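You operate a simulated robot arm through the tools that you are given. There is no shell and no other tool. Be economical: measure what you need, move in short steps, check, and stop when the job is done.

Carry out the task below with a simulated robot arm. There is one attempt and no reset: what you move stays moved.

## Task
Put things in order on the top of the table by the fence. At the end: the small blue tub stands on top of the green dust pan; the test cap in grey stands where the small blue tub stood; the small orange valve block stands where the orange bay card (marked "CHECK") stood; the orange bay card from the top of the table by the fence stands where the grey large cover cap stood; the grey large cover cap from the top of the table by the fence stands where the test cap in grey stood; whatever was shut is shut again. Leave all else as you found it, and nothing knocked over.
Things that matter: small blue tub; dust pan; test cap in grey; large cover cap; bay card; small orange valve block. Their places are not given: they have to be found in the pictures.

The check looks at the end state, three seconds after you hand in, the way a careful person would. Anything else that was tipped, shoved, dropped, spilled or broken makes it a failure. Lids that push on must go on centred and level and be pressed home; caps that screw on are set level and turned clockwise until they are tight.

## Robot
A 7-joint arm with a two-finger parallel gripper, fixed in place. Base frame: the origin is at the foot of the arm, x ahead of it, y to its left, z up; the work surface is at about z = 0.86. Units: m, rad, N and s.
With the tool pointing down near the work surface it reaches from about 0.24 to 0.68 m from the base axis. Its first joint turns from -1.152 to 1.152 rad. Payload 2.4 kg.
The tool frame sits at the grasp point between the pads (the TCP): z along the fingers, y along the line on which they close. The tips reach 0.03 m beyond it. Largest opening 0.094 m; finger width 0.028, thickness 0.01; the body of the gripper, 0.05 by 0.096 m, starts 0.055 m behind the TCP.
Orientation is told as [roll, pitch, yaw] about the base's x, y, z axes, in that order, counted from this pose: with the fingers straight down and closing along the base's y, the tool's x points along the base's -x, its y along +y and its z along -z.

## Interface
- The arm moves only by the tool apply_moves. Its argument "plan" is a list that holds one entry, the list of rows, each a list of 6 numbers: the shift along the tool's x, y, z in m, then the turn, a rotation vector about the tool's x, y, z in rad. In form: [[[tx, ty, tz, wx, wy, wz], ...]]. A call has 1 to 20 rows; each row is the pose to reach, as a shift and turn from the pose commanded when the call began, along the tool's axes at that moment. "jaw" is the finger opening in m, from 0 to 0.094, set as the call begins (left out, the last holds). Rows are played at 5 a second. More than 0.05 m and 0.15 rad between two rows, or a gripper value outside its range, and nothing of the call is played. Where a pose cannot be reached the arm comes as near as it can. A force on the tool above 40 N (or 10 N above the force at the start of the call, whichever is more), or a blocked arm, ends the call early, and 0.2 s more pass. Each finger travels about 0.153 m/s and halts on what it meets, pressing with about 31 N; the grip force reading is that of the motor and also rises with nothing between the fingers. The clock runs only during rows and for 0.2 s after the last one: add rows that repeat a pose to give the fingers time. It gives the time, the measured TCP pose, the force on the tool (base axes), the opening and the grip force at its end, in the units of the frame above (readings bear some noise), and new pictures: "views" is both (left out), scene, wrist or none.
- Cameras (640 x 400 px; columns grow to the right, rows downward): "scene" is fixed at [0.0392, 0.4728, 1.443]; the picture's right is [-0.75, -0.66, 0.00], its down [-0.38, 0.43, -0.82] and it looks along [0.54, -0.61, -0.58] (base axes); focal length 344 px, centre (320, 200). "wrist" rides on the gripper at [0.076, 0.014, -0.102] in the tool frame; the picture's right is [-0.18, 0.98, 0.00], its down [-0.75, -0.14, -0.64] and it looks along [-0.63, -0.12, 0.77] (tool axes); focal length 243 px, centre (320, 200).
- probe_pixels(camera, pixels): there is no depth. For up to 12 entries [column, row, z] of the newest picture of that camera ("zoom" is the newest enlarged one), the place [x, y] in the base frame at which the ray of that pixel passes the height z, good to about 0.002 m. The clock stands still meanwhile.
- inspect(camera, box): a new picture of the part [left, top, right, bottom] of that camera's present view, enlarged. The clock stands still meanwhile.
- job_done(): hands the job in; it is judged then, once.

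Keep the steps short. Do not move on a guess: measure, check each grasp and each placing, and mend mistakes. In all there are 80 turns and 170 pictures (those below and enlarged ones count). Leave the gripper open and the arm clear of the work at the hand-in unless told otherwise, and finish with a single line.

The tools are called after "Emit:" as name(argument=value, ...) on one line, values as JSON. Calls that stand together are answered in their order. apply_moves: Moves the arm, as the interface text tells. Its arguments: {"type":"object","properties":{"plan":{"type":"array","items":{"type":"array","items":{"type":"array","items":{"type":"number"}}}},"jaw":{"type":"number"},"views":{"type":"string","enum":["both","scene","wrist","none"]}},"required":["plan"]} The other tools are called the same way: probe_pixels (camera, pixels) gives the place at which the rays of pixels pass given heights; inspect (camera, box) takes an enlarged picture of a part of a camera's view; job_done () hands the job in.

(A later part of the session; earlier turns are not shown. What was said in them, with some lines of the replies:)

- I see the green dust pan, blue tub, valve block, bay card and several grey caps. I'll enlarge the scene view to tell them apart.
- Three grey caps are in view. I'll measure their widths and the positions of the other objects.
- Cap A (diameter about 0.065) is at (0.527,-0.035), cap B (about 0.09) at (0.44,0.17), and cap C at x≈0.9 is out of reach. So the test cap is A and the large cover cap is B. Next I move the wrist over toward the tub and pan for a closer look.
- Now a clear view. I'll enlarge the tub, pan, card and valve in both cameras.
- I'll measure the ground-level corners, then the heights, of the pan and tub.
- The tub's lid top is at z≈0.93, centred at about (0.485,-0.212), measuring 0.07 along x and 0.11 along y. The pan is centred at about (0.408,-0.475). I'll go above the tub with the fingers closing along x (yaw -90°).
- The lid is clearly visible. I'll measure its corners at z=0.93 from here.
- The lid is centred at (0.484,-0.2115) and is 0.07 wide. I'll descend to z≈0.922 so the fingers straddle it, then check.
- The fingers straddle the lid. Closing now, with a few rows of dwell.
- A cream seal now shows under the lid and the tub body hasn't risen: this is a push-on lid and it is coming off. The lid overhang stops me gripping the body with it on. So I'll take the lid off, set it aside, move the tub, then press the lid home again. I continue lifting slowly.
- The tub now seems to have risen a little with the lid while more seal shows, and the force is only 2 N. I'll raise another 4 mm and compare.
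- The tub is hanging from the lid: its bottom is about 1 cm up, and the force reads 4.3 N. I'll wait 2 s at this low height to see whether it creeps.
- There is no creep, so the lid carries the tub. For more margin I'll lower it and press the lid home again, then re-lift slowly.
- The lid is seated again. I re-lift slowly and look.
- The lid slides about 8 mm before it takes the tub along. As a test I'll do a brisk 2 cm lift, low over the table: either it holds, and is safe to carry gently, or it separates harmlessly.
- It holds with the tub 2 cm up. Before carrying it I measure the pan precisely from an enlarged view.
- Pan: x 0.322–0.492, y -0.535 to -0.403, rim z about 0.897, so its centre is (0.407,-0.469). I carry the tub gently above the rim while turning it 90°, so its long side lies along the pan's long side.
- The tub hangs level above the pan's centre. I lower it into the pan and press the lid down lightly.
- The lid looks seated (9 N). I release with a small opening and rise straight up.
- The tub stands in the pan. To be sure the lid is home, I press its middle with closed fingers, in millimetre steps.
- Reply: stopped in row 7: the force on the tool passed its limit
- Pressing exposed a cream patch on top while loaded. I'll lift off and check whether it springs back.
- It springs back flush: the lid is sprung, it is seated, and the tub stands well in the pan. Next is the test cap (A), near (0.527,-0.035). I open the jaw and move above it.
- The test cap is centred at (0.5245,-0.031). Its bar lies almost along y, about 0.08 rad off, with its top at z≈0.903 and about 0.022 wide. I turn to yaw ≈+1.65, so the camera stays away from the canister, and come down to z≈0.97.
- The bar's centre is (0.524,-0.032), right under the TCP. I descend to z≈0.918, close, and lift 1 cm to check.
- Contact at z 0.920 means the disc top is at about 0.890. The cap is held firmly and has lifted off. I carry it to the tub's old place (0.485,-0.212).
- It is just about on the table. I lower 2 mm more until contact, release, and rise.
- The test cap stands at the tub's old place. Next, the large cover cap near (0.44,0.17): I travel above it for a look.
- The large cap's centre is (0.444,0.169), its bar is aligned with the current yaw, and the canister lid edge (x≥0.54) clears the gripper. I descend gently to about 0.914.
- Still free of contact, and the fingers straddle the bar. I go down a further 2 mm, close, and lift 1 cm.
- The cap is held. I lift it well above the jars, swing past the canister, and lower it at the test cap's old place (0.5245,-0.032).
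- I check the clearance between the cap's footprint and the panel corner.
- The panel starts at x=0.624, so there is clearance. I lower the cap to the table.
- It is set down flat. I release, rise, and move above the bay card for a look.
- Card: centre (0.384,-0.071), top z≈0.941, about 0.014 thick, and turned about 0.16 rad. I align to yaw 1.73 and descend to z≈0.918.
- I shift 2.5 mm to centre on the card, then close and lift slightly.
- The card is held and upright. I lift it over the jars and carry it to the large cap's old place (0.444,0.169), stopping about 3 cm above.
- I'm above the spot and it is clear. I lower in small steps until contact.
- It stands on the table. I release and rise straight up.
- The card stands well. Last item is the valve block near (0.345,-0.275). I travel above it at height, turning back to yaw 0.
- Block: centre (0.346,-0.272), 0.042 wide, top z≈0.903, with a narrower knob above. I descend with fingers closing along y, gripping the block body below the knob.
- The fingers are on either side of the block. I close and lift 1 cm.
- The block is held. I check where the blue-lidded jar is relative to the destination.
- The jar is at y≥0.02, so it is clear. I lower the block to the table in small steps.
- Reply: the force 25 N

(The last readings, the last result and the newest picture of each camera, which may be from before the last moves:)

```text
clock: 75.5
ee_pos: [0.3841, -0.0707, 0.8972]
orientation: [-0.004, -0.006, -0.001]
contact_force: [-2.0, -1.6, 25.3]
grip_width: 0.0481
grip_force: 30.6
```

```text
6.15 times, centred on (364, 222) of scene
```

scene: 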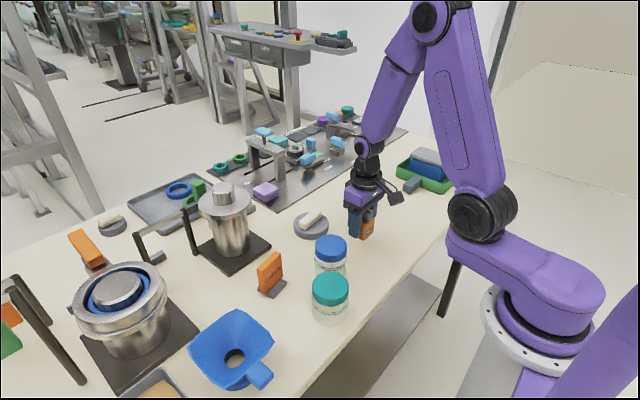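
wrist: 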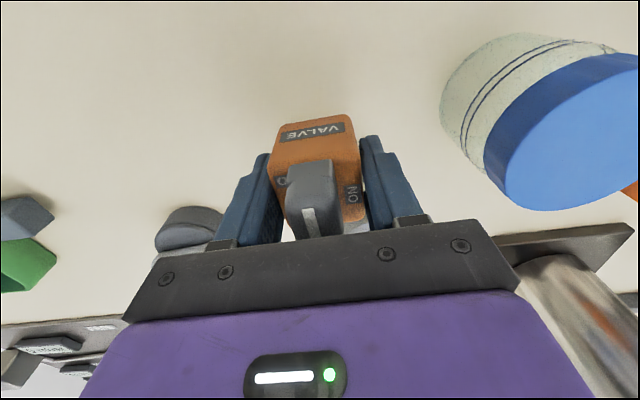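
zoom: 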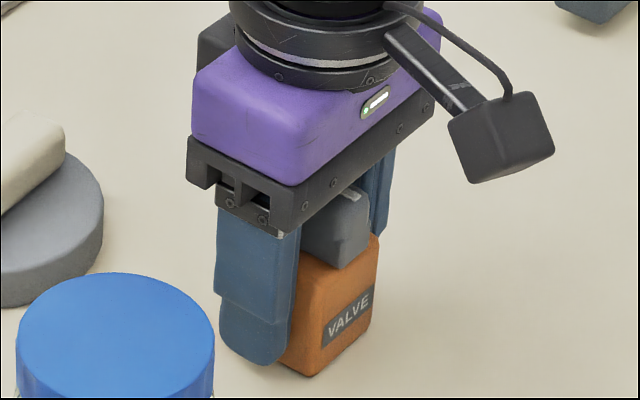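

It is on the table (25 N contact). I ease up 1 mm, release, and rise clear.

Emit:
apply_moves(plan=[[[0, 0, -0.001, 0, 0, 0], [0, 0, -0.001, 0, 0, 0], [0, 0, -0.001, 0, 0, 0], [0, 0, -0.03, 0, 0, 0], [0, 0, -0.07, 0, 0, 0], [0, 0, -0.11, 0, 0, 0], [0, 0, -0.15, 0, 0, 0], [0.02, 0, -0.19, 0, 0, 0], [0.04, -0.02, -0.23, 0, 0, 0], [0.06, -0.02, -0.25, 0, 0, 0], [0.06, -0.02, -0.25, 0, 0, 0]]], jaw=0.07)

Emit:
inspect(camera="scene", box=[230, 140, 470, 290])

Emit:
inspect(camera="wrist", box=[0, 20, 480, 240])

```text
clock: 78.0
ee_pos: [0.3218, -0.0903, 1.1468]
orientation: [-0.004, -0.003, -0.002]
contact_force: [0.3, -0.7, -0.6]
grip_width: 0.07
grip_force: 0.2
```

scene: 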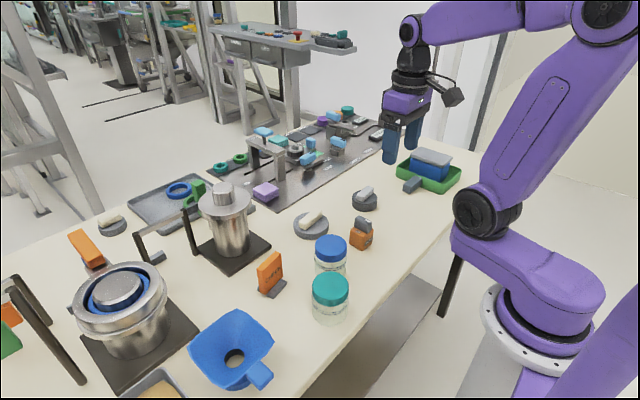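
wrist: 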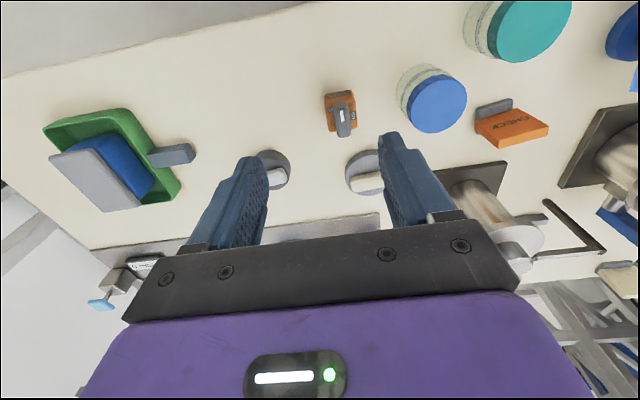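

```text
2.67 times, centred on (350, 215) of scene
```

zoom: 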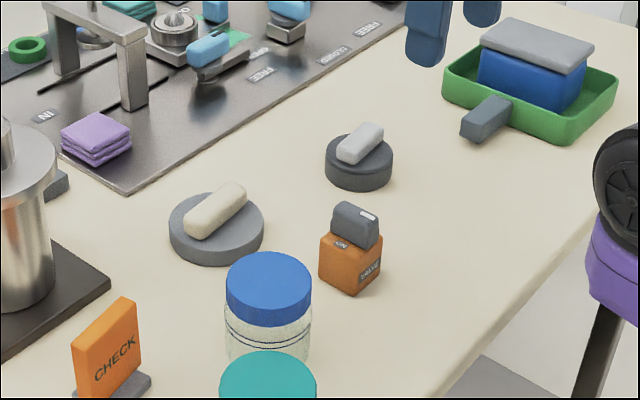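

```text
1.33 times, centred on (240, 130) of wrist
```

zoom: 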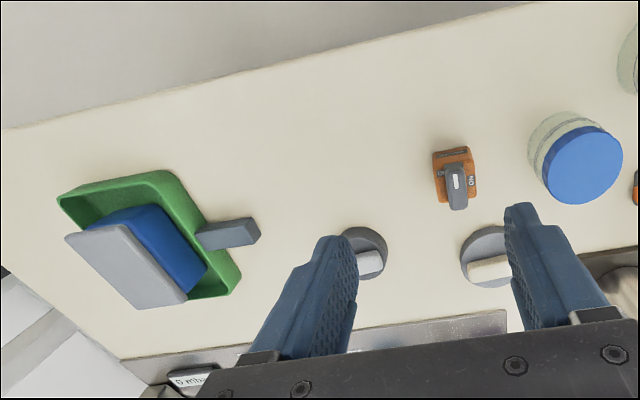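

All the pieces stand in their places. One last close look at the lid of the tub in the pan.

Emit:
inspect(camera="scene", box=[395, 140, 467, 200])

```text
6.67 times, centred on (431, 170) of scene
```

zoom: 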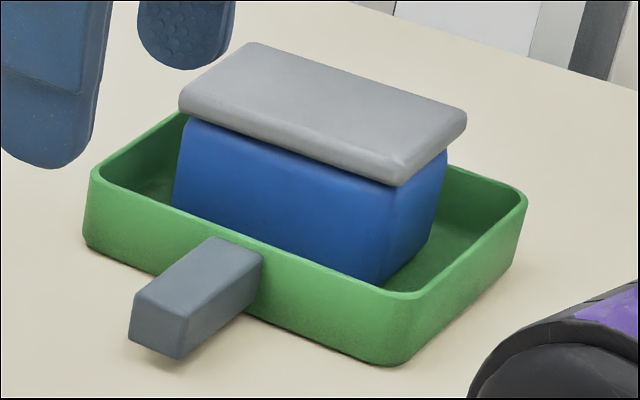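

The lid is flush and level, the tub stands in the pan, the gripper is open and the arm is clear. I hand in.

Emit:
job_done()

```text
The job is handed in.
```

All five moves are done and handed in: the tub (lid pressed shut) stands in the dust pan, and the test cap, large cover cap, bay card and valve block each stand in their new places.
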